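You operate a simulated robot arm through the tools that you are given. There is no shell and no other tool. Be economical: measure what you need, move in short steps, check, and stop when the job is done.

Carry out the task below with a simulated robot arm. There is one attempt and no reset: what you move stays moved.

TASK
Take the orange pot and put it in the inside of the brown tray.
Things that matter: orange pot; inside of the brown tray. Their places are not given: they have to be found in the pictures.

It is judged by the outcome, as a careful person would: the job done as asked, and still so three seconds after it is handed in. It fails if anything else is knocked over, pushed out of place, dropped, spilled or broken.

THE ROBOT
A 7-joint arm with a two-finger parallel gripper, fixed in place. Base frame: the origin is at the foot of the arm, x ahead of it, y to its left, z up; the work surface is at about z = 0. Lengths are in mm, angles in degrees, forces in N, time in s.
With the tool pointing down near the work surface it reaches from about 240 to 620 mm from the base axis. Its first joint turns from -66.0 to 66.0 degrees. Payload 2.6 kg.
Tool frame: the origin (TCP) lies between the finger pads and is the grasp point; the fingertips stand 30 mm ahead of it; z points along the fingers, y is the line along which they close. The gripper opens to 94 mm. The fingers are 28 mm wide and 10 mm thick; the gripper's body (50 by 96 mm) begins 55 mm behind the TCP.
Orientation is that of the tool frame in the base frame, as [roll, pitch, yaw] about the fixed x, y, z axes, in that order (R = Rz(yaw) Ry(pitch) Rx(roll)). With the fingers straight down and closing along the base's y, the tool's x points along the base's -x, its y along +y and its z along -z.

THE INTERFACE
- The arm moves only by the tool move_arm. Its argument "deltas" is a list that holds one entry, the list of rows, each a list of 6 numbers: the shift along the base's x, y, z in units of 300 mm (1.0 is 300 mm), then the turn, a rotation vector about the base's x, y, z in units of 180 degrees (1.0 is 180 degrees). In form: [[[dx, dy, dz, wx, wy, wz], ...]]. A call has 1 to 20 rows; each row is the pose to reach, as a shift and turn from the pose commanded when the call began. "jaw" is the gripper command, from -1 (shut) to 1 (fully open), values between in proportion, set as the call begins (left out, the last holds). A call with a number of a shift or a turn outside -1 to 1 is refused whole. A row lasts 0.2 s, in which the tool goes at most 50 mm and 8.6 degrees; a call with a longer step from one row to the next is refused whole, and so is a gripper value outside its range. A pose out of reach is approached as far as the arm can. The call stops where the force on the tool passes 40 N (or 10 N more than at its start, if that is more) or the arm is blocked; 0.2 s more then pass. The fingers move at their own pace (about 72 mm/s each) and stop on an object; they squeeze with about 41 N. The grip force told is the motor's: it shows also when the fingers shut on nothing. Time passes only in rows, and 0.2 s behind the last, so rows that repeat a pose let the fingers close. It gives the time, the measured TCP pose, the force on the tool (base axes), the opening and the grip force at its end, in the units of the frame above (readings bear some noise).
- Cameras (640 x 400 px; columns grow to the right, rows downward): "scene" is fixed at [48.2, 452.5, 566.6]; the picture's right is [-0.52, -0.86, 0.00], its down [-0.55, 0.33, -0.77] and it looks along [0.66, -0.40, -0.64] (base axes); focal length 358 px, centre (320, 200). "wrist" rides on the gripper at [-37, 0, -58] in the tool frame; the picture's right is [0.00, -1.00, 0.00], its down [0.97, 0.00, -0.24] and it looks along [0.24, 0.00, 0.97] (tool axes); focal length 218 px, centre (320, 200).
- capture(camera): a new picture of that camera. No time passes.
- pixel_to_xyz(camera, pixels): there is no depth. For up to 12 entries [column, row, z] of the newest picture of that camera ("zoom" is the newest enlarged one), the place [x, y] in the base frame at which the ray of that pixel passes the height z, good to about 3 mm, but the place of the scene camera against the robot may be out by one fixed shift of up to 18 mm in any direction. No time passes.
- zoom(camera, box): a new picture of the part [left, top, right, bottom] of that camera's present view, enlarged. No time passes.
- hand_in(): hands the job in; it is judged then, once.

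Work in short steps. Measure before you move; look again where a grasp or a placing could have gone wrong, and mend it. You have 60 turns and 20 pictures in all, the two below and enlarged ones among them. Open the gripper and draw the arm clear of the work before you hand the job in, unless the task says otherwise; then end with one line.

The tools are called after "Emit:" as a command line: name --argument value ..., lists and objects as JSON in quotes. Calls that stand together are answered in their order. move_arm: Moves the arm, as the interface text tells. Its arguments: {"type":"object","properties":{"deltas":{"type":"array"},"jaw":{"type":"number"}},"required":["deltas"]} The other tools are called the same way: capture (camera) takes a picture; pixel_to_xyz (camera, pixels) gives the place at which the rays of pixels pass given heights; zoom (camera, box) takes an enlarged picture of a part of a camera's view; hand_in () hands the job in.

At the start:

```text
clock: 0.0
tcp_pos: [359.5, 182.8, 319.5]
ee_rot: [-179.9, 0.1, -180.0]
wrist_force: [0.8, 0.1, 0.3]
gripper_width: 93.9
finger_force: 0.0
```

scene: 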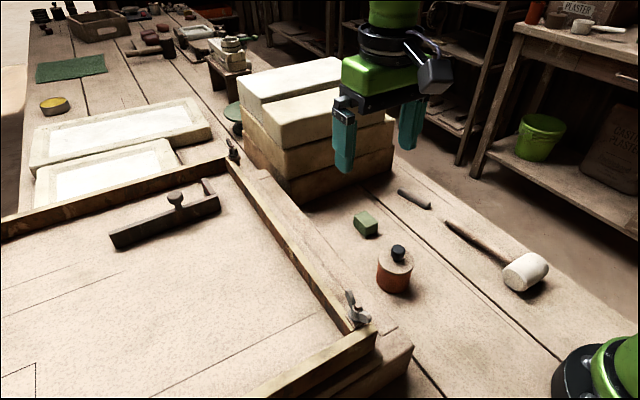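
wrist: 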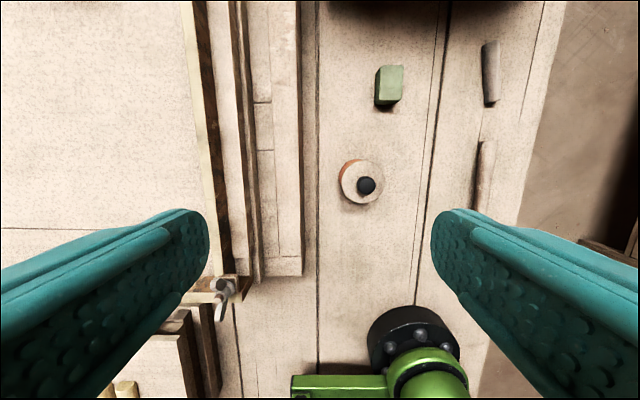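

The pot is at scene (394,272) and wrist (361,183). The framed board on the left may be the tray, so I'll zoom in on both.

Emit:
zoom --camera "scene" --box '[320, 180, 480, 320]'

Emit:
zoom --camera "scene" --box '[0, 0, 260, 160]'

Emit:
pixel_to_xyz --camera "wrist" --pixels '[[361, 183, 0], [362, 183, 50], [366, 185, 75], [341, 183, 50], [383, 183, 50], [388, 86, 0], [220, 280, 30], [200, 100, 20], [490, 70, 0]]'

Emit:
pixel_to_xyz --camera "scene" --pixels '[[394, 288, 0], [394, 262, 50], [365, 225, 0], [70, 20, 0], [350, 320, 20], [235, 165, 20], [10, 225, 20], [175, 210, 0], [110, 240, 0], [120, 280, 0], [370, 345, 20]]'

```text
2.86 times, centred on (400, 250) of scene
```

zoom: 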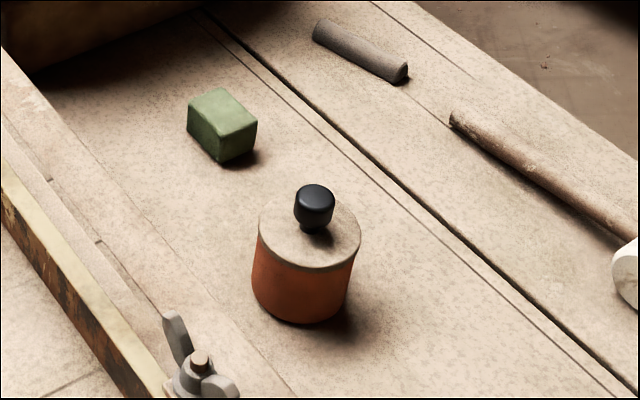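

```text
2.46 times, centred on (130, 80) of scene
```

zoom: 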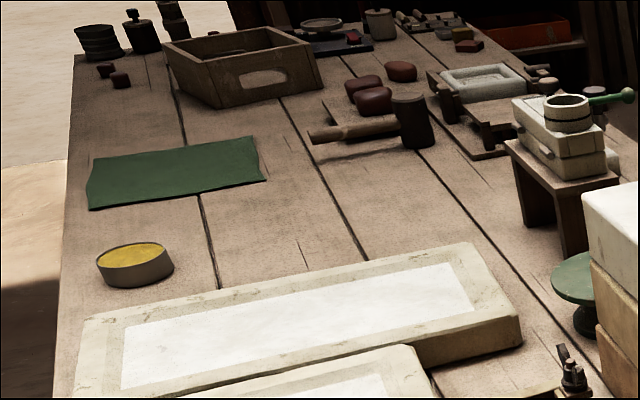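

```text
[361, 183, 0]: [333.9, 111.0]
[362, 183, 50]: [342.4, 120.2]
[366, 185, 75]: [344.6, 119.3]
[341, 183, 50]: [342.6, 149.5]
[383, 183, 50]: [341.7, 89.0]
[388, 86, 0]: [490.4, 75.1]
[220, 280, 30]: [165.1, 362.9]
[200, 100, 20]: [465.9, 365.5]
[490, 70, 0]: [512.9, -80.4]
```

```text
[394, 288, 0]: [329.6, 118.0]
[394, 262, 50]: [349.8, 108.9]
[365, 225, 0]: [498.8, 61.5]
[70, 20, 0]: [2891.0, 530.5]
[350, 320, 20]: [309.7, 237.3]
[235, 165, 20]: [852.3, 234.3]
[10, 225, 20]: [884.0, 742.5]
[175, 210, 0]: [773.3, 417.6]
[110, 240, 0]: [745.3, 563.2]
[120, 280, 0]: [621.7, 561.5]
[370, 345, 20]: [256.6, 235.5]
```

The wing nut triangulates from both cameras to about z≈150, so the framed board is a raised tray. I'll move over it, staying high, to measure its rim and floor.

Emit:
move_arm --deltas '[[[0, 0, 0.15, 0, 0, 0], [0, 0.15, 0.2, 0, 0, 0], [0, 0.3, 0.2, 0, 0, 0], [0, 0.45, 0.2, 0, 0, 0], [0, 0.6, 0.2, 0, 0, 0], [0, 0.6, 0.2, 0, 0, 0]]]'

Emit:
capture --camera "wrist"

Emit:
capture --camera "scene"

```text
clock: 1.4
tcp_pos: [357.9, 360.6, 375.4]
ee_rot: [179.9, 0.1, -179.9]
wrist_force: [0.1, 0.8, 0.1]
gripper_width: 93.9
finger_force: 0.1
out of reach, approached as far as the arm can: row 5, 6
```

```text
15 pictures are left
```

wrist: 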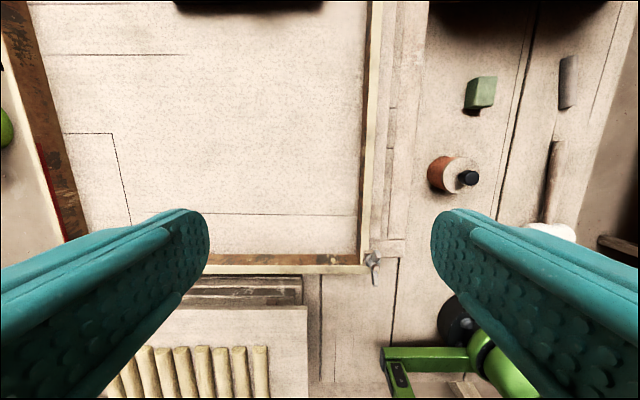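

```text
14 pictures are left
```

scene: 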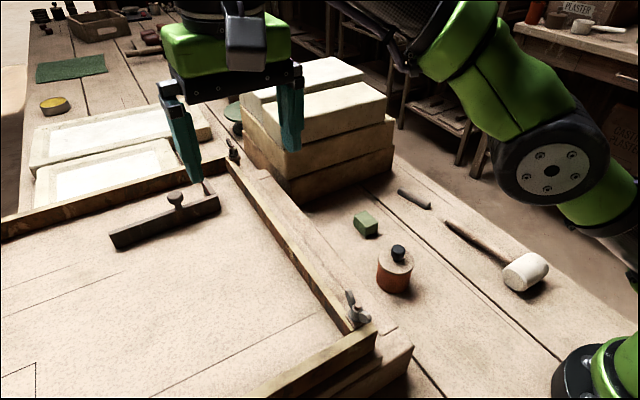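

Same features in both views: the floor line meeting the rim is at wrist (357,215) and scene (314,318). The wing nut is at wrist (372,262) and scene (352,312). I'll intersect the rays over several heights.

Emit:
pixel_to_xyz --camera "wrist" --pixels '[[357, 215, 0], [357, 215, 60], [357, 215, 120], [372, 260, 30], [372, 260, 100], [372, 260, 160], [429, 172, 0], [458, 175, 50], [64, 133, 0], [64, 133, 100], [362, 50, 0], [362, 50, 100]]'

Emit:
pixel_to_xyz --camera "scene" --pixels '[[314, 318, 0], [314, 318, 60], [314, 318, 120], [352, 312, 30], [352, 312, 100], [352, 312, 160], [120, 245, 0], [218, 205, 0], [120, 245, 100], [218, 205, 100], [228, 175, 0], [228, 175, 100]]'

```text
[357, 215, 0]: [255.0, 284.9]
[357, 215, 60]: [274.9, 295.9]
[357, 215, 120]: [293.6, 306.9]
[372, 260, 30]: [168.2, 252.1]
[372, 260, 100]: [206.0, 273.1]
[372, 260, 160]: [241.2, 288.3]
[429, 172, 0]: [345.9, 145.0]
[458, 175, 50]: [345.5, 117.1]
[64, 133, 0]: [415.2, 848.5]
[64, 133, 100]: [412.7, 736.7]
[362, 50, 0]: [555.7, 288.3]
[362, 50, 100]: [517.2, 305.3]
```

```text
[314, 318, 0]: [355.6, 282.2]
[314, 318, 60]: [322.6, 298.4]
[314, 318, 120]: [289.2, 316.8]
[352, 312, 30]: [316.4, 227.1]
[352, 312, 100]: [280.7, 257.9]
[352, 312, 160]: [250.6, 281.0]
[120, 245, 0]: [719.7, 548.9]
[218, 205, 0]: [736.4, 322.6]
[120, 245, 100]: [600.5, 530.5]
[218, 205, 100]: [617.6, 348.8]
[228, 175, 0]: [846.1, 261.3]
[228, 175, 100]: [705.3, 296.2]
```

The floor comes out at z≈115, with its inner edge at y≈308, so there is reachable space near (370,390). Next I go back above the pot, at about (343,118), for a closer look.

Emit:
move_arm --deltas '[[[-0.02, -0.15, 0, 0, 0, 0], [-0.04, -0.3, 0, 0, 0, 0], [-0.05, -0.45, -0.05, 0, 0, 0], [-0.05, -0.6, -0.15, 0, 0, 0], [-0.05, -0.75, -0.22, 0, 0, 0], [-0.05, -0.81, -0.36, 0, 0, 0], [-0.05, -0.81, -0.5, 0, 0, 0], [-0.05, -0.81, -0.6, 0, 0, 0], [-0.05, -0.81, -0.6, 0, 0, 0]]]'

Emit:
capture --camera "wrist"

Emit:
zoom --camera "scene" --box '[314, 200, 474, 300]'

```text
refused: row 4 steps farther than a row can; nothing moved
```

```text
13 pictures are left
```

wrist: 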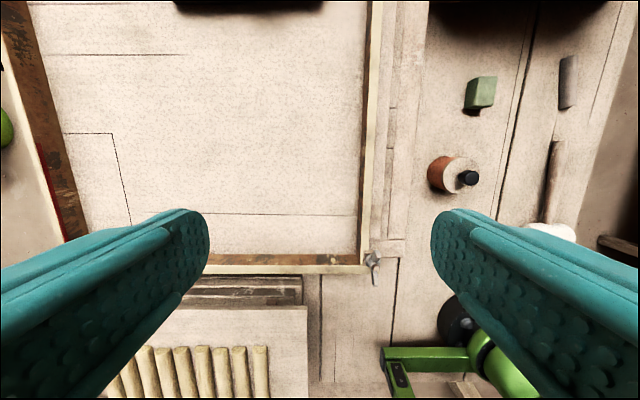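

```text
4.00 times, centred on (394, 250) of scene
```

zoom: 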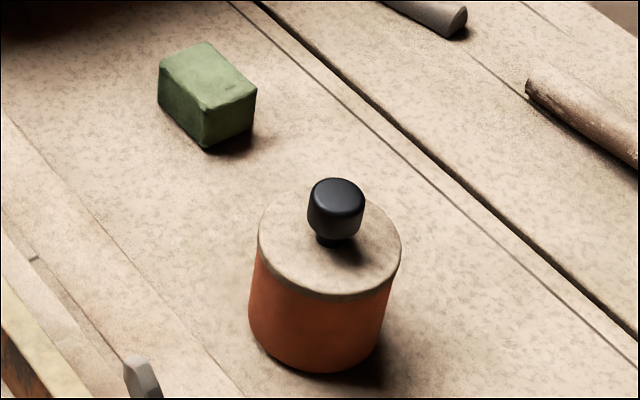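

That call was refused because one row stepped too far. The pot looks like a straight cylinder about 68 mm across, with the lid flush. I'll resend the move in smaller steps.

Emit:
move_arm --deltas '[[[-0.02, -0.15, 0, 0, 0, 0], [-0.04, -0.3, 0, 0, 0, 0], [-0.05, -0.44, -0.04, 0, 0, 0], [-0.05, -0.56, -0.12, 0, 0, 0], [-0.05, -0.69, -0.2, 0, 0, 0], [-0.05, -0.79, -0.32, 0, 0, 0], [-0.05, -0.81, -0.46, 0, 0, 0], [-0.05, -0.81, -0.6, 0, 0, 0], [-0.05, -0.81, -0.6, 0, 0, 0]]]'

Emit:
capture --camera "wrist"

```text
clock: 3.4
tcp_pos: [341.2, 117.1, 195.5]
ee_rot: [-179.9, 0.0, -179.9]
wrist_force: [0.1, 0.0, -0.7]
gripper_width: 94.1
finger_force: 0.0
```

```text
11 pictures are left
```

wrist: 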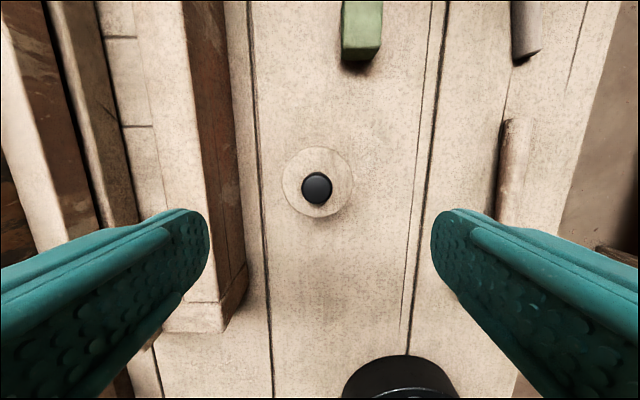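

The lid circle spans columns 281–353 and rows 147–218, with the knob at (317,188). I'll compute its centre and diameter at the likely heights.

Emit:
pixel_to_xyz --camera "wrist" --pixels '[[317, 182, 55], [281, 182, 55], [353, 182, 55], [317, 147, 55], [317, 218, 55], [317, 182, 65], [317, 188, 80], [317, 188, 90], [281, 182, 65], [353, 182, 65]]'

```text
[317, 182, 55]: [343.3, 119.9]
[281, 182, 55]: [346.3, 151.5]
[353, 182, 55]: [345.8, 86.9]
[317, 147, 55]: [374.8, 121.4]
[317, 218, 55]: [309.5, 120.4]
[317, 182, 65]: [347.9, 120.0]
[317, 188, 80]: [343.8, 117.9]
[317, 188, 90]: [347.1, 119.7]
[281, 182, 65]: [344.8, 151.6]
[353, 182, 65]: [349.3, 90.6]
```

Emit:
pixel_to_xyz --camera "wrist" --pixels '[[238, 200, 0], [238, 200, 50], [185, 60, 100], [222, 310, 100], [246, 265, 0], [205, 180, 100]]'

```text
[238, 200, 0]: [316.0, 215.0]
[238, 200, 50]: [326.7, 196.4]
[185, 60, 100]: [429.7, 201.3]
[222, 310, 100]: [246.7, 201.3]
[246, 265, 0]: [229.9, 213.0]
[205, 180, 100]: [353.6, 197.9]
```

The pot's centre is about (344,120), its diameter about 64 mm. The ledge starts at y≈200 and the open left finger ends at about y=177, so there is room. I descend to TCP z≈38.

Emit:
move_arm --deltas '[[[0.009, 0.01, -0.12, 0, 0, 0], [0.009, 0.01, -0.24, 0, 0, 0], [0.009, 0.01, -0.34, 0, 0, 0], [0.009, 0.01, -0.42, 0, 0, 0], [0.009, 0.01, -0.48, 0, 0, 0], [0.009, 0.01, -0.525, 0, 0, 0], [0.009, 0.01, -0.525, 0, 0, 0]]]' --jaw 1

Emit:
zoom --camera "scene" --box '[294, 180, 494, 310]'

```text
clock: 5.0
tcp_pos: [345.3, 121.9, 37.9]
ee_rot: [-179.9, -0.1, 179.9]
wrist_force: [-0.9, 0.1, 0.0]
gripper_width: 94.1
finger_force: 0.2
```

```text
3.08 times, centred on (394, 245) of scene
```

zoom: 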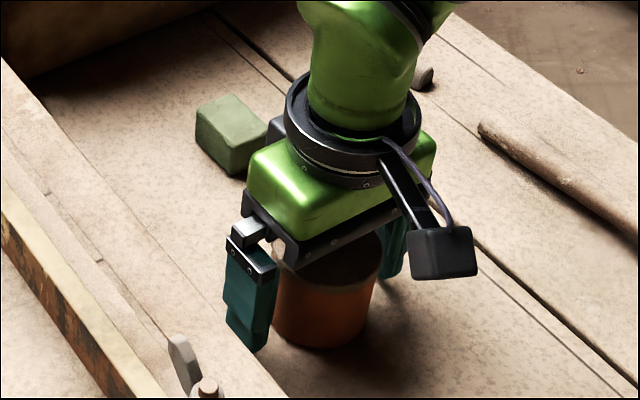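

The fingers straddle the pot with no contact force, so I close the jaws.

Emit:
move_arm --deltas '[[[0, 0, 0, 0, 0, 0], [0, 0, 0, 0, 0, 0], [0, 0, 0, 0, 0, 0], [0, 0, 0, 0, 0, 0]]]' --jaw -1

```text
clock: 6.0
tcp_pos: [345.2, 121.7, 38.2]
ee_rot: [-179.9, 0.0, 180.0]
wrist_force: [-0.4, -2.4, 0.2]
gripper_width: 62.7
finger_force: 40.9
```

The grip holds at 62.7 mm with 41 N. I lift slowly and then check.

Emit:
move_arm --deltas '[[[0, 0, 0.03, 0, 0, 0], [0, 0, 0.08, 0, 0, 0], [0, 0, 0.16, 0, 0, 0], [0, 0, 0.26, 0, 0, 0], [0, 0, 0.38, 0, 0, 0], [0, 0, 0.5, 0, 0, 0], [0, 0, 0.62, 0, 0, 0], [0, 0, 0.72, 0, 0, 0], [0, 0, 0.72, 0, 0, 0]]]'

Emit:
capture --camera "scene"

```text
clock: 8.0
tcp_pos: [345.6, 125.3, 253.1]
ee_rot: [179.9, 0.0, -180.0]
wrist_force: [-0.2, 0.2, -0.2]
gripper_width: 62.6
finger_force: 40.9
```

```text
9 pictures are left
```

scene: 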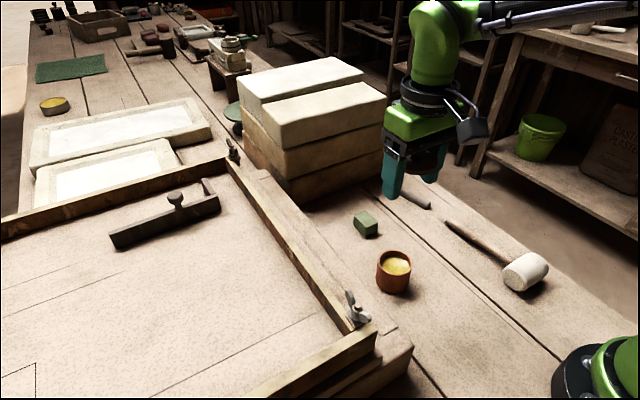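

Only the lid may have come up: the pot is still on the bench at scene (394,272), open, with yellow contents. I'll check both cameras.

Emit:
zoom --camera "scene" --box '[334, 120, 494, 300]'

Emit:
capture --camera "wrist"

```text
2.22 times, centred on (414, 210) of scene
```

zoom: 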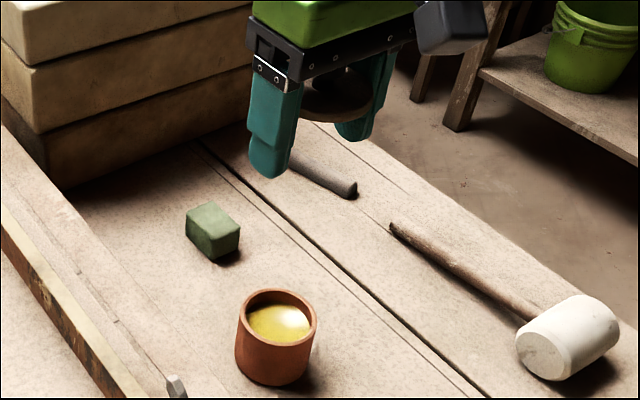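

```text
7 pictures are left
```

wrist: 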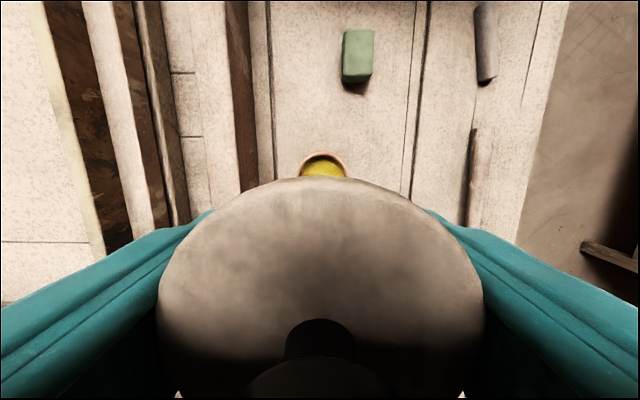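

Only the lid is in the grip. It is slightly wider than the pot, so the pads closed on it alone, and the pot holds yellow liquid. The lid sits too high in the fingers to be set down on the bench. I'll put it back on the pot by the same path, slowing near contact, and then re-grip it near the fingertips.

Emit:
move_arm --deltas '[[[0, 0, -0.12, 0, 0, 0], [0, 0, -0.24, 0, 0, 0], [0, 0, -0.36, 0, 0, 0], [0, 0, -0.46, 0, 0, 0], [0, 0, -0.54, 0, 0, 0], [0, 0, -0.6, 0, 0, 0], [0, 0, -0.64, 0, 0, 0], [0, 0, -0.66, 0, 0, 0], [0, 0, -0.66, 0, 0, 0]]]'

```text
clock: 9.4
tcp_pos: [345.9, 121.6, 85.4]
ee_rot: [-180.0, 0.1, 179.6]
wrist_force: [0.3, 0.1, -0.6]
gripper_width: 62.7
finger_force: 40.9
stopped in row 6: the force on the tool passed its limit (the readings are from after the stop); the commanded pose is now the measured one
```

The move stopped at z=85, where the fingertips (z≈55) met the pot's rim. The pot is almost as wide as the lid, so I'll back up a little and check its position.

Emit:
move_arm --deltas '[[[0, 0, 0.05, 0, 0, 0], [0, 0, 0.12, 0, 0, 0], [0, 0, 0.12, 0, 0, 0]]]'

Emit:
zoom --camera "scene" --box '[314, 200, 474, 300]'

```text
clock: 10.2
tcp_pos: [347.7, 120.9, 121.4]
ee_rot: [179.9, 0.2, 179.7]
wrist_force: [-0.2, -0.5, 0.0]
gripper_width: 62.6
finger_force: 41.2
```

```text
4.00 times, centred on (394, 250) of scene
```

zoom: 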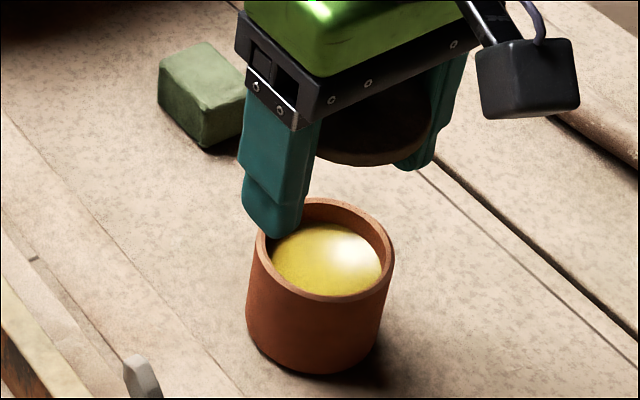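

The pot is upright, in place and unspilled. Its outside is only about 1–2 mm narrower than the finger gap, so I need better y alignment than before. I'll measure the current offset from the image and average a pose reading.

Emit:
move_arm --deltas '[[[0, 0, 0, 0, 0, 0]]]'

Emit:
pixel_to_xyz --camera "zoom" --pixels '[[256, 245, 52], [395, 250, 52], [325, 248, 52], [272, 238, 91], [415, 168, 91], [246, 315, 10], [382, 325, 10]]'

Emit:
move_arm --deltas '[[[0, 0, 0, 0, 0, 0]]]'

Emit:
move_arm --deltas '[[[0, 0, 0, 0, 0, 0]]]'

```text
clock: 10.6
tcp_pos: [347.2, 120.5, 122.4]
ee_rot: [179.9, 0.2, 179.6]
wrist_force: [1.1, 1.0, -0.4]
gripper_width: 62.7
finger_force: 40.7
```

```text
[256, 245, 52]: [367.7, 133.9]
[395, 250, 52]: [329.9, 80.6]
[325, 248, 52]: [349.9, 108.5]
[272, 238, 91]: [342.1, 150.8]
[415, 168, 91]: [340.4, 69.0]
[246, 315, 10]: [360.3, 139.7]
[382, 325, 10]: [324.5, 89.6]
```

```text
clock: 11.0
tcp_pos: [346.4, 120.2, 121.2]
ee_rot: [-179.9, 0.2, 179.7]
wrist_force: [0.0, -0.6, 0.2]
gripper_width: 62.4
finger_force: 40.9
```

```text
clock: 11.4
tcp_pos: [346.7, 120.9, 121.8]
ee_rot: [179.9, 0.2, 179.6]
wrist_force: [-0.1, -0.5, -0.5]
gripper_width: 62.5
finger_force: 40.8
```

The readings average (347.0, 120.6) with yaw 179.65, against (345.2, 121.8, 180) at the original grasp. I correct that and descend very slowly near the rim.

Emit:
move_arm --deltas '[[[-0.0057, 0.004, 0, 0, -0.0011, 0.0019], [-0.0057, 0.004, -0.05, 0, -0.0011, 0.0019], [-0.0057, 0.004, -0.09, 0, -0.0011, 0.0019], [-0.0057, 0.004, -0.1, 0, -0.0011, 0.0019], [-0.0057, 0.004, -0.11, 0, -0.0011, 0.0019], [-0.0057, 0.004, -0.117, 0, -0.0011, 0.0019], [-0.0057, 0.004, -0.123, 0, -0.0011, 0.0019], [-0.0057, 0.004, -0.13, 0, -0.0011, 0.0019], [-0.0057, 0.004, -0.137, 0, -0.0011, 0.0019], [-0.0057, 0.004, -0.144, 0, -0.0011, 0.0019], [-0.0057, 0.004, -0.151, 0, -0.0011, 0.0019], [-0.0057, 0.004, -0.16, 0, -0.0011, 0.0019], [-0.0057, 0.004, -0.17, 0, -0.0011, 0.0019]]]'

```text
clock: 13.2
tcp_pos: [345.6, 122.7, 86.1]
ee_rot: [179.9, 0.6, 179.7]
wrist_force: [0.0, -0.4, 2.1]
gripper_width: 62.7
finger_force: 40.9
stopped in row 9: the force on the tool passed its limit (the readings are from after the stop); the commanded pose is now the measured one
```

Contact again at about z=86. I'll take one tight zoom at the point of contact to see which fingertip is on the rim.

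Emit:
zoom --camera "scene" --box '[364, 230, 428, 300]'

```text
5.71 times, centred on (396, 265) of scene
```

zoom: 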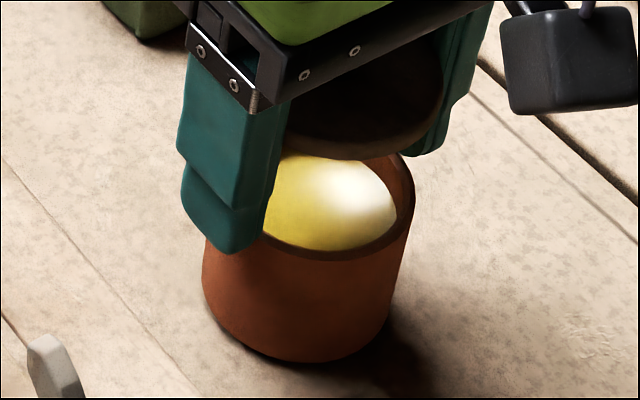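

The left tip looks to be outside the rim, so the right (−y) tip must be the one landing on it. That puts the pot 1–2 mm lower in y. I'll raise slightly and average readings before trying a lower y.

Emit:
move_arm --deltas '[[[0, -0.005, 0.02, 0, -0.0028, 0.0014], [0, -0.005, 0.02, 0, -0.0028, 0.0014], [0, -0.005, 0.02, 0, -0.0028, 0.0014]]]'

Emit:
move_arm --deltas '[[[0, 0, 0, 0, 0, 0]]]'

Emit:
move_arm --deltas '[[[0, 0, 0, 0, 0, 0]]]'

```text
clock: 14.0
tcp_pos: [345.5, 121.9, 91.0]
ee_rot: [179.9, 1.1, 179.9]
wrist_force: [-0.5, 0.0, 0.1]
gripper_width: 62.4
finger_force: 40.8
```

```text
clock: 14.4
tcp_pos: [344.0, 121.2, 92.5]
ee_rot: [179.9, 1.1, 179.9]
wrist_force: [0.1, -1.0, -0.6]
gripper_width: 62.4
finger_force: 40.7
```

```text
clock: 14.8
tcp_pos: [345.5, 121.7, 91.6]
ee_rot: [179.9, 1.1, 179.9]
wrist_force: [0.1, 0.5, 0.1]
gripper_width: 62.4
finger_force: 41.2
```

My pitch correction had the wrong sign: the reading is 1.1 where I want 0. I fix that, shift y to about 120.4 and try again gently.

Emit:
move_arm --deltas '[[[0, -0.004, 0, 0, 0.0061, 0], [0, -0.004, 0, 0, 0.0061, 0], [0, -0.004, -0.01, 0, 0.0061, 0], [0, -0.004, -0.017, 0, 0.0061, 0], [0, -0.004, -0.024, 0, 0.0061, 0], [0, -0.004, -0.03, 0, 0.0061, 0], [0, -0.004, -0.036, 0, 0.0061, 0], [0, -0.004, -0.042, 0, 0.0061, 0], [0, -0.004, -0.05, 0, 0.0061, 0], [0, -0.004, -0.06, 0, 0.0061, 0]]]'

```text
clock: 16.4
tcp_pos: [347.3, 123.4, 84.4]
ee_rot: [179.7, 0.4, 180.0]
wrist_force: [-0.2, -1.1, 0.0]
gripper_width: 62.4
finger_force: 41.3
stopped in row 7: the force on the tool passed its limit (the readings are from after the stop); the commanded pose is now the measured one
```

At contact the tool deflected to +y (123.4) and the roll dropped, which points to the left (+y) tip riding on the rim. I raise a little, read the pose, and next try a higher y.

Emit:
move_arm --deltas '[[[-0.005, 0, 0.02, -0.0011, 0.0022, 0], [-0.005, 0, 0.025, -0.0011, 0.0022, 0], [-0.005, 0, 0.025, -0.0011, 0.0022, 0]]]'

Emit:
move_arm --deltas '[[[0, 0, 0, 0, 0, 0]]]'

Emit:
move_arm --deltas '[[[0, 0, 0, 0, 0, 0]]]'

```text
clock: 17.2
tcp_pos: [346.7, 123.6, 92.3]
ee_rot: [179.7, 0.0, -179.9]
wrist_force: [-0.2, -0.1, 0.5]
gripper_width: 62.8
finger_force: 41.0
```

```text
clock: 17.6
tcp_pos: [345.6, 124.7, 92.0]
ee_rot: [179.8, 0.1, -180.0]
wrist_force: [0.2, -0.1, 0.3]
gripper_width: 62.3
finger_force: 40.9
```

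```text
clock: 18.0
tcp_pos: [345.1, 123.8, 93.1]
ee_rot: [179.9, 0.0, -180.0]
wrist_force: [0.2, -0.2, -0.6]
gripper_width: 62.2
finger_force: 40.9
```

The tool now sits at y≈124.0 with the orientation square. I descend gently from here.

Emit:
move_arm --deltas '[[[0, 0, -0.01, 0, 0, 0], [0, 0, -0.017, 0, 0, 0], [0, 0, -0.024, 0, 0, 0], [0, 0, -0.03, 0, 0, 0], [0, 0, -0.036, 0, 0, 0], [0, 0, -0.042, 0, 0, 0], [0, 0, -0.05, 0, 0, 0], [0, 0, -0.06, 0, 0, 0]]]'

```text
clock: 19.1
tcp_pos: [346.2, 124.4, 86.3]
ee_rot: [179.7, 0.1, 179.8]
wrist_force: [-0.9, -0.3, 3.1]
gripper_width: 62.6
finger_force: 40.9
stopped in row 5: the force on the tool passed its limit (the readings are from after the stop); the commanded pose is now the measured one
```

Still blocked. The gap over the full diameter is too tight, but if I shift the tool along x the fingers straddle a narrower chord of the pot. With the lid about 24 mm off-centre it stays supported on the rim, and each finger has about 2.5 mm of clearance. I raise and shift to x≈320, y≈121.5.

Emit:
move_arm --deltas '[[[0, 0, 0.04, -0.0013, 0, 0], [-0.04, -0.005, 0.05, -0.0013, 0, 0], [-0.0873, -0.0097, 0.05, -0.0013, 0, 0.0006], [-0.0873, -0.0097, 0.05, -0.0013, 0, 0.0006], [-0.0873, -0.0097, 0.05, -0.0013, 0, 0.0006]]]'

Emit:
move_arm --deltas '[[[0, 0, 0, 0, 0, 0]]]'

Emit:
move_arm --deltas '[[[0, 0, 0, 0, 0, 0]]]'

```text
clock: 20.3
tcp_pos: [318.8, 120.8, 100.3]
ee_rot: [179.9, 0.2, -180.0]
wrist_force: [0.3, -0.5, 0.4]
gripper_width: 62.6
finger_force: 40.7
```

```text
clock: 20.7
tcp_pos: [320.0, 120.9, 100.0]
ee_rot: [-179.9, 0.1, 179.8]
wrist_force: [-0.6, -0.2, 0.1]
gripper_width: 62.5
finger_force: 41.0
```

```text
clock: 21.1
tcp_pos: [320.7, 120.6, 100.7]
ee_rot: [180.0, 0.3, 179.9]
wrist_force: [0.5, -0.1, 0.0]
gripper_width: 62.6
finger_force: 41.0
```

The tool is at (319.8, 120.8, 100.3). I descend slowly past the rim level to z≈64.

Emit:
move_arm --deltas '[[[0, 0, -0.03, 0, 0, 0], [0, 0, -0.04, 0, 0, 0], [0, 0, -0.048, 0, 0, 0], [0, 0, -0.056, 0, 0, 0], [0, 0, -0.064, 0, 0, 0], [0, 0, -0.072, 0, 0, 0], [0, 0, -0.08, 0, 0, 0], [0, 0, -0.09, 0, 0, 0], [0, 0, -0.1, 0, 0, 0], [0, 0, -0.11, 0, 0, 0], [0, 0, -0.12, 0, 0, 0]]]'

```text
clock: 23.5
tcp_pos: [320.0, 121.5, 64.5]
ee_rot: [180.0, 0.2, 179.9]
wrist_force: [-0.2, 0.4, -0.1]
gripper_width: 62.7
finger_force: 41.0
```

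The tips passed the rim without contact. I continue slowly to z≈38.7, the height at which the lid was gripped.

Emit:
move_arm --deltas '[[[0, 0, -0.02, 0, 0, 0], [0, 0, -0.04, 0, 0, 0], [0, 0, -0.055, 0, 0, 0], [0, 0, -0.065, 0, 0, 0], [0, 0, -0.073, 0, 0, 0], [0, 0, -0.08, 0, 0, 0], [0, 0, -0.085, 0, 0, 0], [0, 0, -0.085, 0, 0, 0]]]'

Emit:
zoom --camera "scene" --box '[354, 230, 434, 300]'

```text
clock: 25.1
tcp_pos: [319.2, 120.8, 40.0]
ee_rot: [179.9, 0.3, 179.8]
wrist_force: [-0.3, -0.5, 4.1]
gripper_width: 62.3
finger_force: 40.9
stopped in row 8: the force on the tool passed its limit (the readings are from after the stop); the commanded pose is now the measured one
```

```text
5.71 times, centred on (394, 265) of scene
```

zoom: 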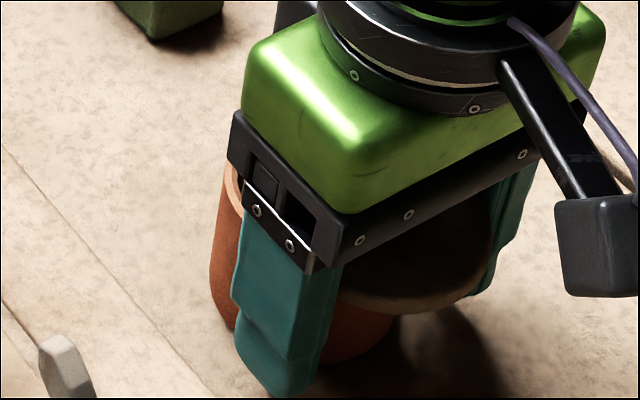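

The lid is resting on the pot rim, contact about 4 N. I shift it 4 mm back toward centre for stability and open the jaws.

Emit:
move_arm --deltas '[[[0, 0, 0.004, 0, 0, 0], [0.007, 0, 0.004, 0, 0, 0], [0.013, 0, 0.004, 0, 0, 0], [0.013, 0, 0, 0, 0, 0]]]'

Emit:
move_arm --deltas '[[[0, 0, 0, 0, 0, 0], [0, 0, 0, 0, 0, 0], [0, 0, 0, 0, 0, 0]]]' --jaw 0.7

```text
clock: 26.1
tcp_pos: [322.8, 121.1, 42.1]
ee_rot: [179.9, 0.2, 179.8]
wrist_force: [-0.4, 1.7, 1.4]
gripper_width: 62.5
finger_force: 41.5
```

```text
clock: 26.9
tcp_pos: [324.1, 119.6, 41.8]
ee_rot: [179.8, 0.3, 179.8]
wrist_force: [-0.3, -0.1, 0.3]
gripper_width: 79.9
finger_force: 0.1
```

The jaws are open. I raise to TCP z≈80, so the tips sit about 4 mm below the lid's underside, and close on the lid.

Emit:
move_arm --deltas '[[[0, 0.003, 0.04, 0, 0, 0], [0, 0.003, 0.08, 0, 0, 0], [0, 0.003, 0.11, 0, 0, 0], [0, 0.003, 0.128, 0, 0, 0], [0, 0.003, 0.128, 0, 0, 0]]]'

Emit:
move_arm --deltas '[[[0, 0, 0, 0, 0, 0], [0, 0, 0, 0, 0, 0], [0, 0, 0, 0, 0, 0]]]' --jaw -1

```text
clock: 28.1
tcp_pos: [324.2, 122.8, 79.0]
ee_rot: [180.0, 0.2, 179.8]
wrist_force: [-0.2, 0.5, -0.5]
gripper_width: 80.0
finger_force: 0.1
```

```text
clock: 28.9
tcp_pos: [324.2, 122.5, 80.2]
ee_rot: [180.0, 0.1, 179.8]
wrist_force: [-0.7, -0.4, 5.6]
gripper_width: 60.2
finger_force: 41.0
```

The opening is 60.2 mm where the lid gave 62.6, so it may be tilted, displaced, or I may be on the pot. I'll take a wrist picture before lifting.

Emit:
capture --camera "wrist"

```text
3 pictures are left
```

wrist: 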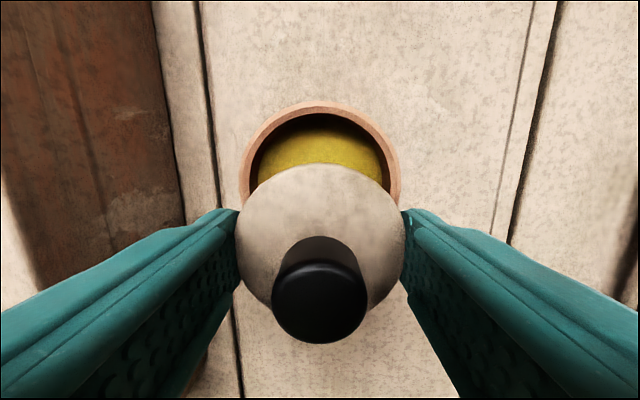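

The lid sits flat on the rim between the fingertips, and the pot is undisturbed. I lift 30 mm, move the lid to x≈258, and lower it over the clear bench.

Emit:
move_arm --deltas '[[[0, 0, 0.02, 0, 0, 0], [0, 0, 0.06, 0, 0, 0], [0, 0, 0.1, 0, 0, 0], [-0.06, 0, 0.1, 0, 0, 0], [-0.14, 0, 0.1, 0, 0, 0], [-0.22, 0, 0.1, 0, 0, 0], [-0.22, 0, 0.1, 0, 0, 0], [-0.22, 0, 0.04, 0, 0, 0], [-0.22, 0, -0.03, 0, 0, 0], [-0.22, 0, -0.09, 0, 0, 0], [-0.22, 0, -0.12, 0, 0, 0], [-0.22, 0, -0.135, 0, 0, 0], [-0.22, 0, -0.145, 0, 0, 0], [-0.22, 0, -0.152, 0, 0, 0], [-0.22, 0, -0.157, 0, 0, 0]]]'

```text
clock: 32.1
tcp_pos: [257.7, 121.2, 31.9]
ee_rot: [179.8, 0.2, 179.8]
wrist_force: [0.6, -0.2, -0.7]
gripper_width: 60.5
finger_force: 41.3
```

The TCP is at z≈32, with the tips about 2 mm above the bench. I lower slightly more, open, and rise clear.

Emit:
move_arm --deltas '[[[0, 0, -0.003, 0, 0, 0], [0, 0, -0.006, 0, 0, 0], [0, 0, -0.006, 0, 0, 0]]]'

Emit:
move_arm --deltas '[[[0, 0, 0.003, 0, 0, 0], [0, 0, 0.003, 0, 0, 0], [0, 0, 0.003, 0, 0, 0], [0, 0, 0.06, 0, 0, 0], [0, 0, 0.18, 0, 0, 0], [0, 0, 0.32, 0, 0, 0], [0.1, 0, 0.4, 0, 0, 0], [0.2, 0, 0.42, 0, 0, 0], [0.28, 0, 0.42, 0, 0, 0], [0.28, 0, 0.42, 0, 0, 0]]]' --jaw 1

Emit:
capture --camera "wrist"

```text
clock: 32.9
tcp_pos: [258.4, 121.1, 30.4]
ee_rot: [179.9, 0.2, 179.8]
wrist_force: [0.4, -0.2, -0.5]
gripper_width: 60.5
finger_force: 41.4
```

```text
clock: 35.1
tcp_pos: [340.5, 121.9, 156.7]
ee_rot: [179.9, 0.1, 179.8]
wrist_force: [0.4, -0.1, 0.4]
gripper_width: 94.0
finger_force: 0.1
```

```text
2 pictures are left
```

wrist: 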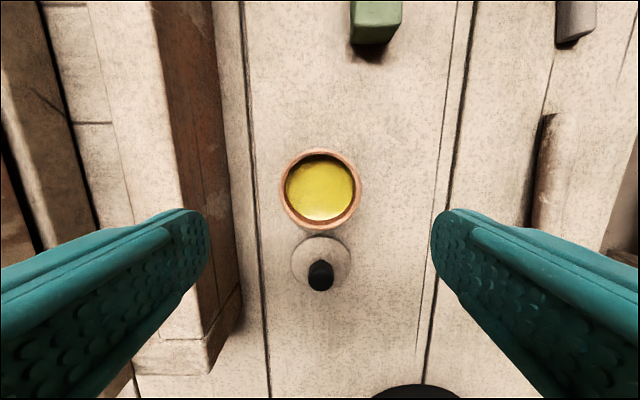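

The lid stands knob-up on the bench and the pot is open and undisturbed. I compute both positions, plus the ledge edges for the carry.

Emit:
pixel_to_xyz --camera "wrist" --pixels '[[320.5, 190, 54], [280, 190, 54], [361, 190, 54], [320, 149, 54], [320, 230, 54], [321, 263, 6], [291, 263, 6], [351, 263, 6], [321, 275, 30]]'

```text
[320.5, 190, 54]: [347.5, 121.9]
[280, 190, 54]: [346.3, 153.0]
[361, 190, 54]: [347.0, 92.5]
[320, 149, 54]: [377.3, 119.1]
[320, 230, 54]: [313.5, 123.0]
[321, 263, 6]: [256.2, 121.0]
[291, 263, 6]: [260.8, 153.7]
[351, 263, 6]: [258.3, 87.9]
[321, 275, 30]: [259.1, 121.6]
```

The pot's centre is about (346, 121.5). I descend to z≈38 and grip its body.

Emit:
move_arm --deltas '[[[0.018, 0, -0.12, 0, 0, 0], [0.018, 0, -0.24, 0, 0, 0], [0.018, 0, -0.32, 0, 0, 0], [0.018, 0, -0.37, 0, 0, 0], [0.018, 0, -0.395, 0, 0, 0], [0.018, 0, -0.395, 0, 0, 0]]]'

Emit:
move_arm --deltas '[[[0, 0, 0, 0, 0, 0], [0, 0, 0, 0, 0, 0], [0, 0, 0, 0, 0, 0], [0, 0, 0, 0, 0, 0]]]' --jaw -1

Emit:
move_arm --deltas '[[[0, 0, 0.01, 0, 0, 0], [0, 0, 0.025, 0, 0, 0], [0, 0, 0.045, 0, 0, 0], [0, 0, 0.06, 0, 0, 0], [0, 0, 0.065, 0, 0, 0]]]'

```text
clock: 36.5
tcp_pos: [346.3, 121.5, 37.4]
ee_rot: [179.8, 0.3, 179.7]
wrist_force: [0.6, 0.6, 0.5]
gripper_width: 94.0
finger_force: 0.0
```

```text
clock: 37.5
tcp_pos: [347.0, 121.1, 37.8]
ee_rot: [179.9, 0.3, 179.8]
wrist_force: [0.5, 1.6, 0.3]
gripper_width: 61.4
finger_force: 40.6
```

```text
clock: 38.7
tcp_pos: [346.8, 122.0, 57.8]
ee_rot: [179.9, 0.3, 179.8]
wrist_force: [-1.0, 0.2, -5.1]
gripper_width: 61.2
finger_force: 40.6
```

The pot is held: 61.2 mm opening and a load of about 5 N. I lift it smoothly to z≈232 to avoid sloshing.

Emit:
move_arm --deltas '[[[0, 0, 0.015, 0, 0, 0], [0, 0, 0.04, 0, 0, 0], [0, 0, 0.075, 0, 0, 0], [0, 0, 0.12, 0, 0, 0], [0, 0, 0.17, 0, 0, 0], [0, 0, 0.22, 0, 0, 0], [0, 0, 0.27, 0, 0, 0], [0, 0, 0.32, 0, 0, 0], [0, 0, 0.37, 0, 0, 0], [0, 0, 0.42, 0, 0, 0], [0, 0, 0.47, 0, 0, 0], [0, 0, 0.515, 0, 0, 0], [0, 0, 0.55, 0, 0, 0], [0, 0, 0.57, 0, 0, 0], [0, 0, 0.58, 0, 0, 0], [0, 0, 0.58, 0, 0, 0]]]'

Emit:
move_arm --deltas '[[[0, 0.01, 0, 0, 0, 0], [0.001, 0.03, 0, 0, 0, 0], [0.003, 0.06, 0, 0, 0, 0], [0.006, 0.1, 0, 0, 0, 0], [0.01, 0.15, 0, 0, 0, 0], [0.014, 0.2, 0, 0, 0, 0], [0.018, 0.26, 0, 0, 0, 0], [0.022, 0.32, 0, 0, 0, 0], [0.026, 0.38, 0, 0, 0, 0], [0.03, 0.44, 0, 0, 0, 0], [0.033, 0.5, 0, 0, 0, 0], [0.036, 0.56, 0, 0, 0, 0], [0.039, 0.62, 0, 0, 0, 0], [0.041, 0.68, 0, 0, 0, 0], [0.043, 0.73, 0, 0, 0, 0], [0.044, 0.78, 0, 0, 0, 0], [0.045, 0.82, 0, 0, 0, 0], [0.045, 0.845, 0, 0, 0, 0], [0.045, 0.86, 0, 0, 0, 0], [0.045, 0.86, 0, 0, 0, 0]]]'

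```text
clock: 42.1
tcp_pos: [347.2, 122.0, 229.7]
ee_rot: [179.9, 0.2, 179.8]
wrist_force: [-0.2, -0.2, -6.0]
gripper_width: 61.6
finger_force: 40.8
```

```text
clock: 46.3
tcp_pos: [362.1, 380.3, 232.0]
ee_rot: [180.0, 0.1, 179.9]
wrist_force: [0.2, -0.2, -5.8]
gripper_width: 61.5
finger_force: 41.4
```

The pot is above the tray at (362, 380) with the load still about 6 N. I descend smoothly to z≈175 and then creep down to contact, expected around 153.

Emit:
move_arm --deltas '[[[0, 0, -0.015, 0, 0, 0], [0, 0, -0.04, 0, 0, 0], [0, 0, -0.075, 0, 0, 0], [0, 0, -0.11, 0, 0, 0], [0, 0, -0.145, 0, 0, 0], [0, 0, -0.17, 0, 0, 0], [0, 0, -0.185, 0, 0, 0], [0, 0, -0.192, 0, 0, 0], [0, 0, -0.198, 0, 0, 0], [0, 0, -0.204, 0, 0, 0], [0, 0, -0.21, 0, 0, 0], [0, 0, -0.216, 0, 0, 0], [0, 0, -0.222, 0, 0, 0], [0, 0, -0.228, 0, 0, 0]]]'

Emit:
move_arm --deltas '[[[0, 0, -0.005, 0, 0, 0], [0, 0, -0.01, 0, 0, 0], [0, 0, -0.015, 0, 0, 0], [0, 0, -0.02, 0, 0, 0], [0, 0, -0.025, 0, 0, 0], [0, 0, -0.03, 0, 0, 0]]]'

```text
clock: 49.3
tcp_pos: [361.5, 381.1, 163.1]
ee_rot: [179.8, 0.1, 179.8]
wrist_force: [0.3, -0.2, -5.9]
gripper_width: 61.8
finger_force: 41.4
```

```text
clock: 50.7
tcp_pos: [362.0, 380.2, 158.8]
ee_rot: [179.6, 0.5, 179.8]
wrist_force: [-4.8, -7.4, 37.9]
gripper_width: 61.3
finger_force: 40.9
```

Contact: 38 N upward at z≈158.8. I ease the command up to relieve the pressure before releasing.

Emit:
move_arm --deltas '[[[0, 0, 0.006, 0, 0, 0], [0, 0, 0.011, 0, 0, 0], [0, 0, 0.011, 0, 0, 0]]]'

```text
clock: 51.5
tcp_pos: [360.8, 379.7, 157.6]
ee_rot: [179.9, 0.4, 179.8]
wrist_force: [7.4, 5.5, 16.7]
gripper_width: 61.3
finger_force: 40.9
```

Emit:
move_arm --deltas '[[[0, 0, 0.004, 0, 0, 0], [0, 0, 0.004, 0, 0, 0]]]'

```text
clock: 52.1
tcp_pos: [360.8, 380.4, 157.1]
ee_rot: [-179.9, 0.2, 179.8]
wrist_force: [6.6, 1.7, 10.1]
gripper_width: 61.3
finger_force: 41.1
```

The residual force is small and the pot is seated. I open the jaws fully.

Emit:
move_arm --deltas '[[[0, 0, 0, 0, 0, 0], [0, 0, 0, 0, 0, 0], [0, 0, 0, 0, 0, 0]]]' --jaw 1

Emit:
move_arm --deltas '[[[0, 0, 0.03, 0, 0, 0], [0, 0, 0.1, 0, 0, 0], [0, 0, 0.2, 0, 0, 0], [0, 0, 0.3, 0, 0, 0], [0, 0, 0.3, 0, 0, 0]]]'

Emit:
capture --camera "wrist"

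```text
clock: 52.9
tcp_pos: [359.8, 380.3, 158.1]
ee_rot: [180.0, 0.1, 179.7]
wrist_force: [-0.4, 0.4, 0.2]
gripper_width: 93.8
finger_force: 0.1
```

```text
clock: 54.1
tcp_pos: [360.7, 380.6, 249.4]
ee_rot: [179.9, 0.2, 179.8]
wrist_force: [0.6, -0.4, -0.1]
gripper_width: 94.0
finger_force: 0.0
```

```text
1 pictures are left
```

wrist: 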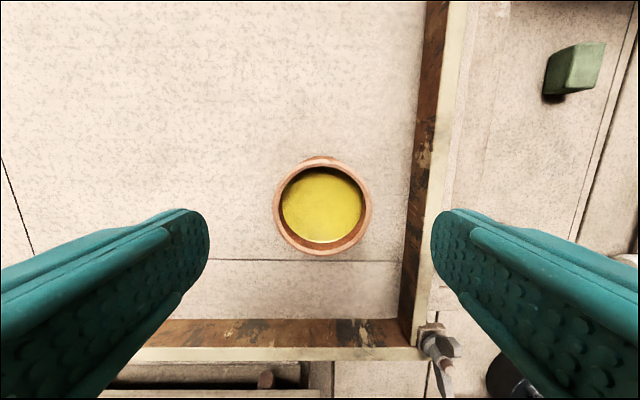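

The pot stands upright in the tray and nothing has spilled. I'll measure its rim centre so I can refit the lid.

Emit:
pixel_to_xyz --camera "wrist" --pixels '[[322, 205, 174], [273, 205, 174], [372, 205, 174], [322, 156, 174], [322, 254, 174]]'

```text
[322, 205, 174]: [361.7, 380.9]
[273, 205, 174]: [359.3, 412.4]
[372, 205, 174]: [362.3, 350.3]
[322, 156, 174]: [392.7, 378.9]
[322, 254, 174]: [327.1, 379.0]
```

The pot's centre is about (360.5, 380). Now I go back for the lid at (258, 121), travelling high.

Emit:
move_arm --deltas '[[[-0.03, -0.1, 0, 0, 0, 0], [-0.08, -0.23, 0, 0, 0, 0], [-0.13, -0.36, 0, 0, 0, 0], [-0.18, -0.49, 0, 0, 0, 0], [-0.23, -0.62, 0, 0, 0, 0], [-0.28, -0.75, 0, 0, 0, 0], [-0.32, -0.83, -0.05, 0, 0, 0], [-0.342, -0.865, -0.15, 0, 0, 0], [-0.342, -0.865, -0.28, 0, 0, 0], [-0.342, -0.865, -0.4, 0, 0, 0], [-0.342, -0.865, -0.5, 0, 0, 0], [-0.342, -0.865, -0.58, 0, 0, 0], [-0.342, -0.865, -0.64, 0, 0, 0], [-0.342, -0.865, -0.68, 0, 0, 0], [-0.342, -0.865, -0.705, 0, 0, 0], [-0.342, -0.865, -0.705, 0, 0, 0]]]'

```text
clock: 57.5
tcp_pos: [257.7, 119.3, 37.2]
ee_rot: [179.9, 0.2, 179.8]
wrist_force: [0.5, -0.1, 0.2]
gripper_width: 94.1
finger_force: 0.0
```

I'm straddling the lid. A small correction down to z≈31 and y≈121, then close.

Emit:
move_arm --deltas '[[[0, 0.005, -0.01, 0, 0, 0], [0, 0.005, -0.0205, 0, 0, 0], [0, 0.005, -0.0205, 0, 0, 0]]]'

Emit:
move_arm --deltas '[[[0, 0, 0, 0, 0, 0], [0, 0, 0, 0, 0, 0], [0, 0, 0, 0, 0, 0], [0, 0, 0, 0, 0, 0]]]' --jaw -1

```text
clock: 58.3
tcp_pos: [258.1, 122.4, 30.8]
ee_rot: [179.9, 0.2, 179.8]
wrist_force: [0.0, 0.4, -0.4]
gripper_width: 94.0
finger_force: 0.0
```

```text
clock: 59.3
tcp_pos: [258.3, 122.1, 30.7]
ee_rot: [179.9, 0.3, 179.7]
wrist_force: [0.1, 0.3, -0.2]
gripper_width: 60.3
finger_force: 40.9
```

The lid is gripped at its edge (60.3 mm). I lift it and carry it over the pot in the tray.

Emit:
move_arm --deltas '[[[0, 0, 0.03, 0, 0, 0], [0, 0, 0.1, 0, 0, 0], [0, 0, 0.2, 0, 0, 0], [0, 0, 0.32, 0, 0, 0], [0, 0, 0.44, 0, 0, 0], [0, 0, 0.56, 0, 0, 0], [0, 0, 0.66, 0, 0, 0], [0, 0, 0.72, 0, 0, 0], [0, 0, 0.73, 0, 0, 0]]]'

Emit:
move_arm --deltas '[[[0.02, 0.04, 0, 0, 0, 0], [0.06, 0.13, 0, 0, 0, 0], [0.1, 0.24, 0, 0, 0, 0], [0.14, 0.35, 0, 0, 0, 0], [0.19, 0.47, 0, 0, 0, 0], [0.24, 0.59, 0, 0, 0, 0], [0.28, 0.7, 0, 0, 0, 0], [0.32, 0.79, 0, 0, 0, 0], [0.335, 0.84, 0, 0, 0, 0], [0.341, 0.86, 0, 0, 0, 0], [0.341, 0.86, 0, 0, 0, 0], [0.341, 0.86, 0, 0, 0, 0]]]'

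Emit:
move_arm --deltas '[[[0, 0, 0, 0, 0, 0]]]'

```text
clock: 61.3
tcp_pos: [257.9, 121.8, 249.2]
ee_rot: [179.9, 0.2, 179.8]
wrist_force: [0.4, 0.3, -0.9]
gripper_width: 60.5
finger_force: 41.5
```

```text
clock: 63.9
tcp_pos: [361.2, 381.6, 249.5]
ee_rot: [179.9, 0.2, 179.8]
wrist_force: [0.7, -0.5, 0.1]
gripper_width: 60.4
finger_force: 41.3
```

```text
clock: 64.3
tcp_pos: [361.6, 381.2, 250.1]
ee_rot: [179.9, 0.1, 179.8]
wrist_force: [-0.7, -0.6, -0.6]
gripper_width: 60.3
finger_force: 41.3
```

The TCP is at (361.4, 381.4) and the pot was released at (360.4, 380.2). I shift by −1 mm in each and lower, creeping to contact near z≈205.

Emit:
move_arm --deltas '[[[-0.003, -0.004, -0.03, 0, 0, 0], [-0.003, -0.004, -0.07, 0, 0, 0], [-0.003, -0.004, -0.1, 0, 0, 0], [-0.003, -0.004, -0.12, 0, 0, 0], [-0.003, -0.004, -0.13, 0, 0, 0], [-0.003, -0.004, -0.135, 0, 0, 0], [-0.003, -0.004, -0.139, 0, 0, 0], [-0.003, -0.004, -0.139, 0, 0, 0]]]'

Emit:
move_arm --deltas '[[[0, 0, -0.004, 0, 0, 0], [0, 0, -0.008, 0, 0, 0]]]'

```text
clock: 66.1
tcp_pos: [358.7, 379.3, 209.2]
ee_rot: [179.9, 0.2, 179.8]
wrist_force: [-0.1, 0.3, -0.5]
gripper_width: 60.4
finger_force: 40.9
```

```text
clock: 66.7
tcp_pos: [359.6, 380.2, 207.6]
ee_rot: [179.7, 0.3, 179.9]
wrist_force: [-2.2, -3.2, 12.2]
gripper_width: 60.4
finger_force: 41.1
```

Contact at z≈207.6 with 12 N, so the lid is seated on the rim. I open slowly, rise straight up and clear, and use the last picture to verify.

Emit:
move_arm --deltas '[[[0, 0, 0.002, 0, 0, 0], [0, 0, 0.002, 0, 0, 0], [0, 0, 0.002, 0, 0, 0], [0, 0, 0.002, 0, 0, 0]]]' --jaw 1

Emit:
move_arm --deltas '[[[0, 0, 0.03, 0, 0, 0], [0, 0, 0.1, 0, 0, 0], [0, 0, 0.2, 0, 0, 0], [0, -0.1, 0.28, 0, 0, 0], [0, -0.22, 0.32, 0, 0, 0], [0, -0.36, 0.35, 0, 0, 0], [0, -0.5, 0.35, 0, 0, 0], [0, -0.64, 0.35, 0, 0, 0], [0, -0.72, 0.35, 0, 0, 0], [0, -0.72, 0.35, 0, 0, 0]]]'

Emit:
capture --camera "scene"

```text
clock: 67.7
tcp_pos: [359.7, 379.1, 205.2]
ee_rot: [179.9, 0.2, 179.8]
wrist_force: [0.0, 0.8, 0.4]
gripper_width: 94.0
finger_force: 0.1
```

```text
clock: 69.9
tcp_pos: [362.2, 162.3, 313.0]
ee_rot: [179.9, 0.3, 179.9]
wrist_force: [0.1, 0.1, 1.5]
gripper_width: 94.0
finger_force: 0.1
```

```text
0 pictures are left
```

scene: 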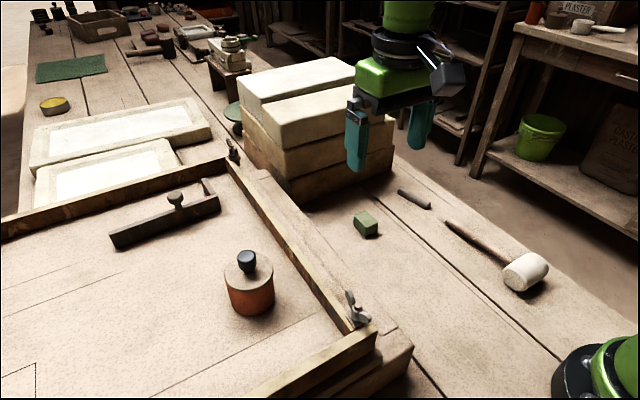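

The pot stands upright inside the tray at scene (250,285) with its lid back on. Nothing else has moved, and the arm is clear with the jaws open, so I hand in.

Emit:
hand_in

```text
The job is handed in.
```

The orange pot is standing upright inside the brown tray with its lid on. The lid came off on the first lift, so I set it on the bench, moved the open pot, and put the lid back on; I saw no spill and nothing else moved.
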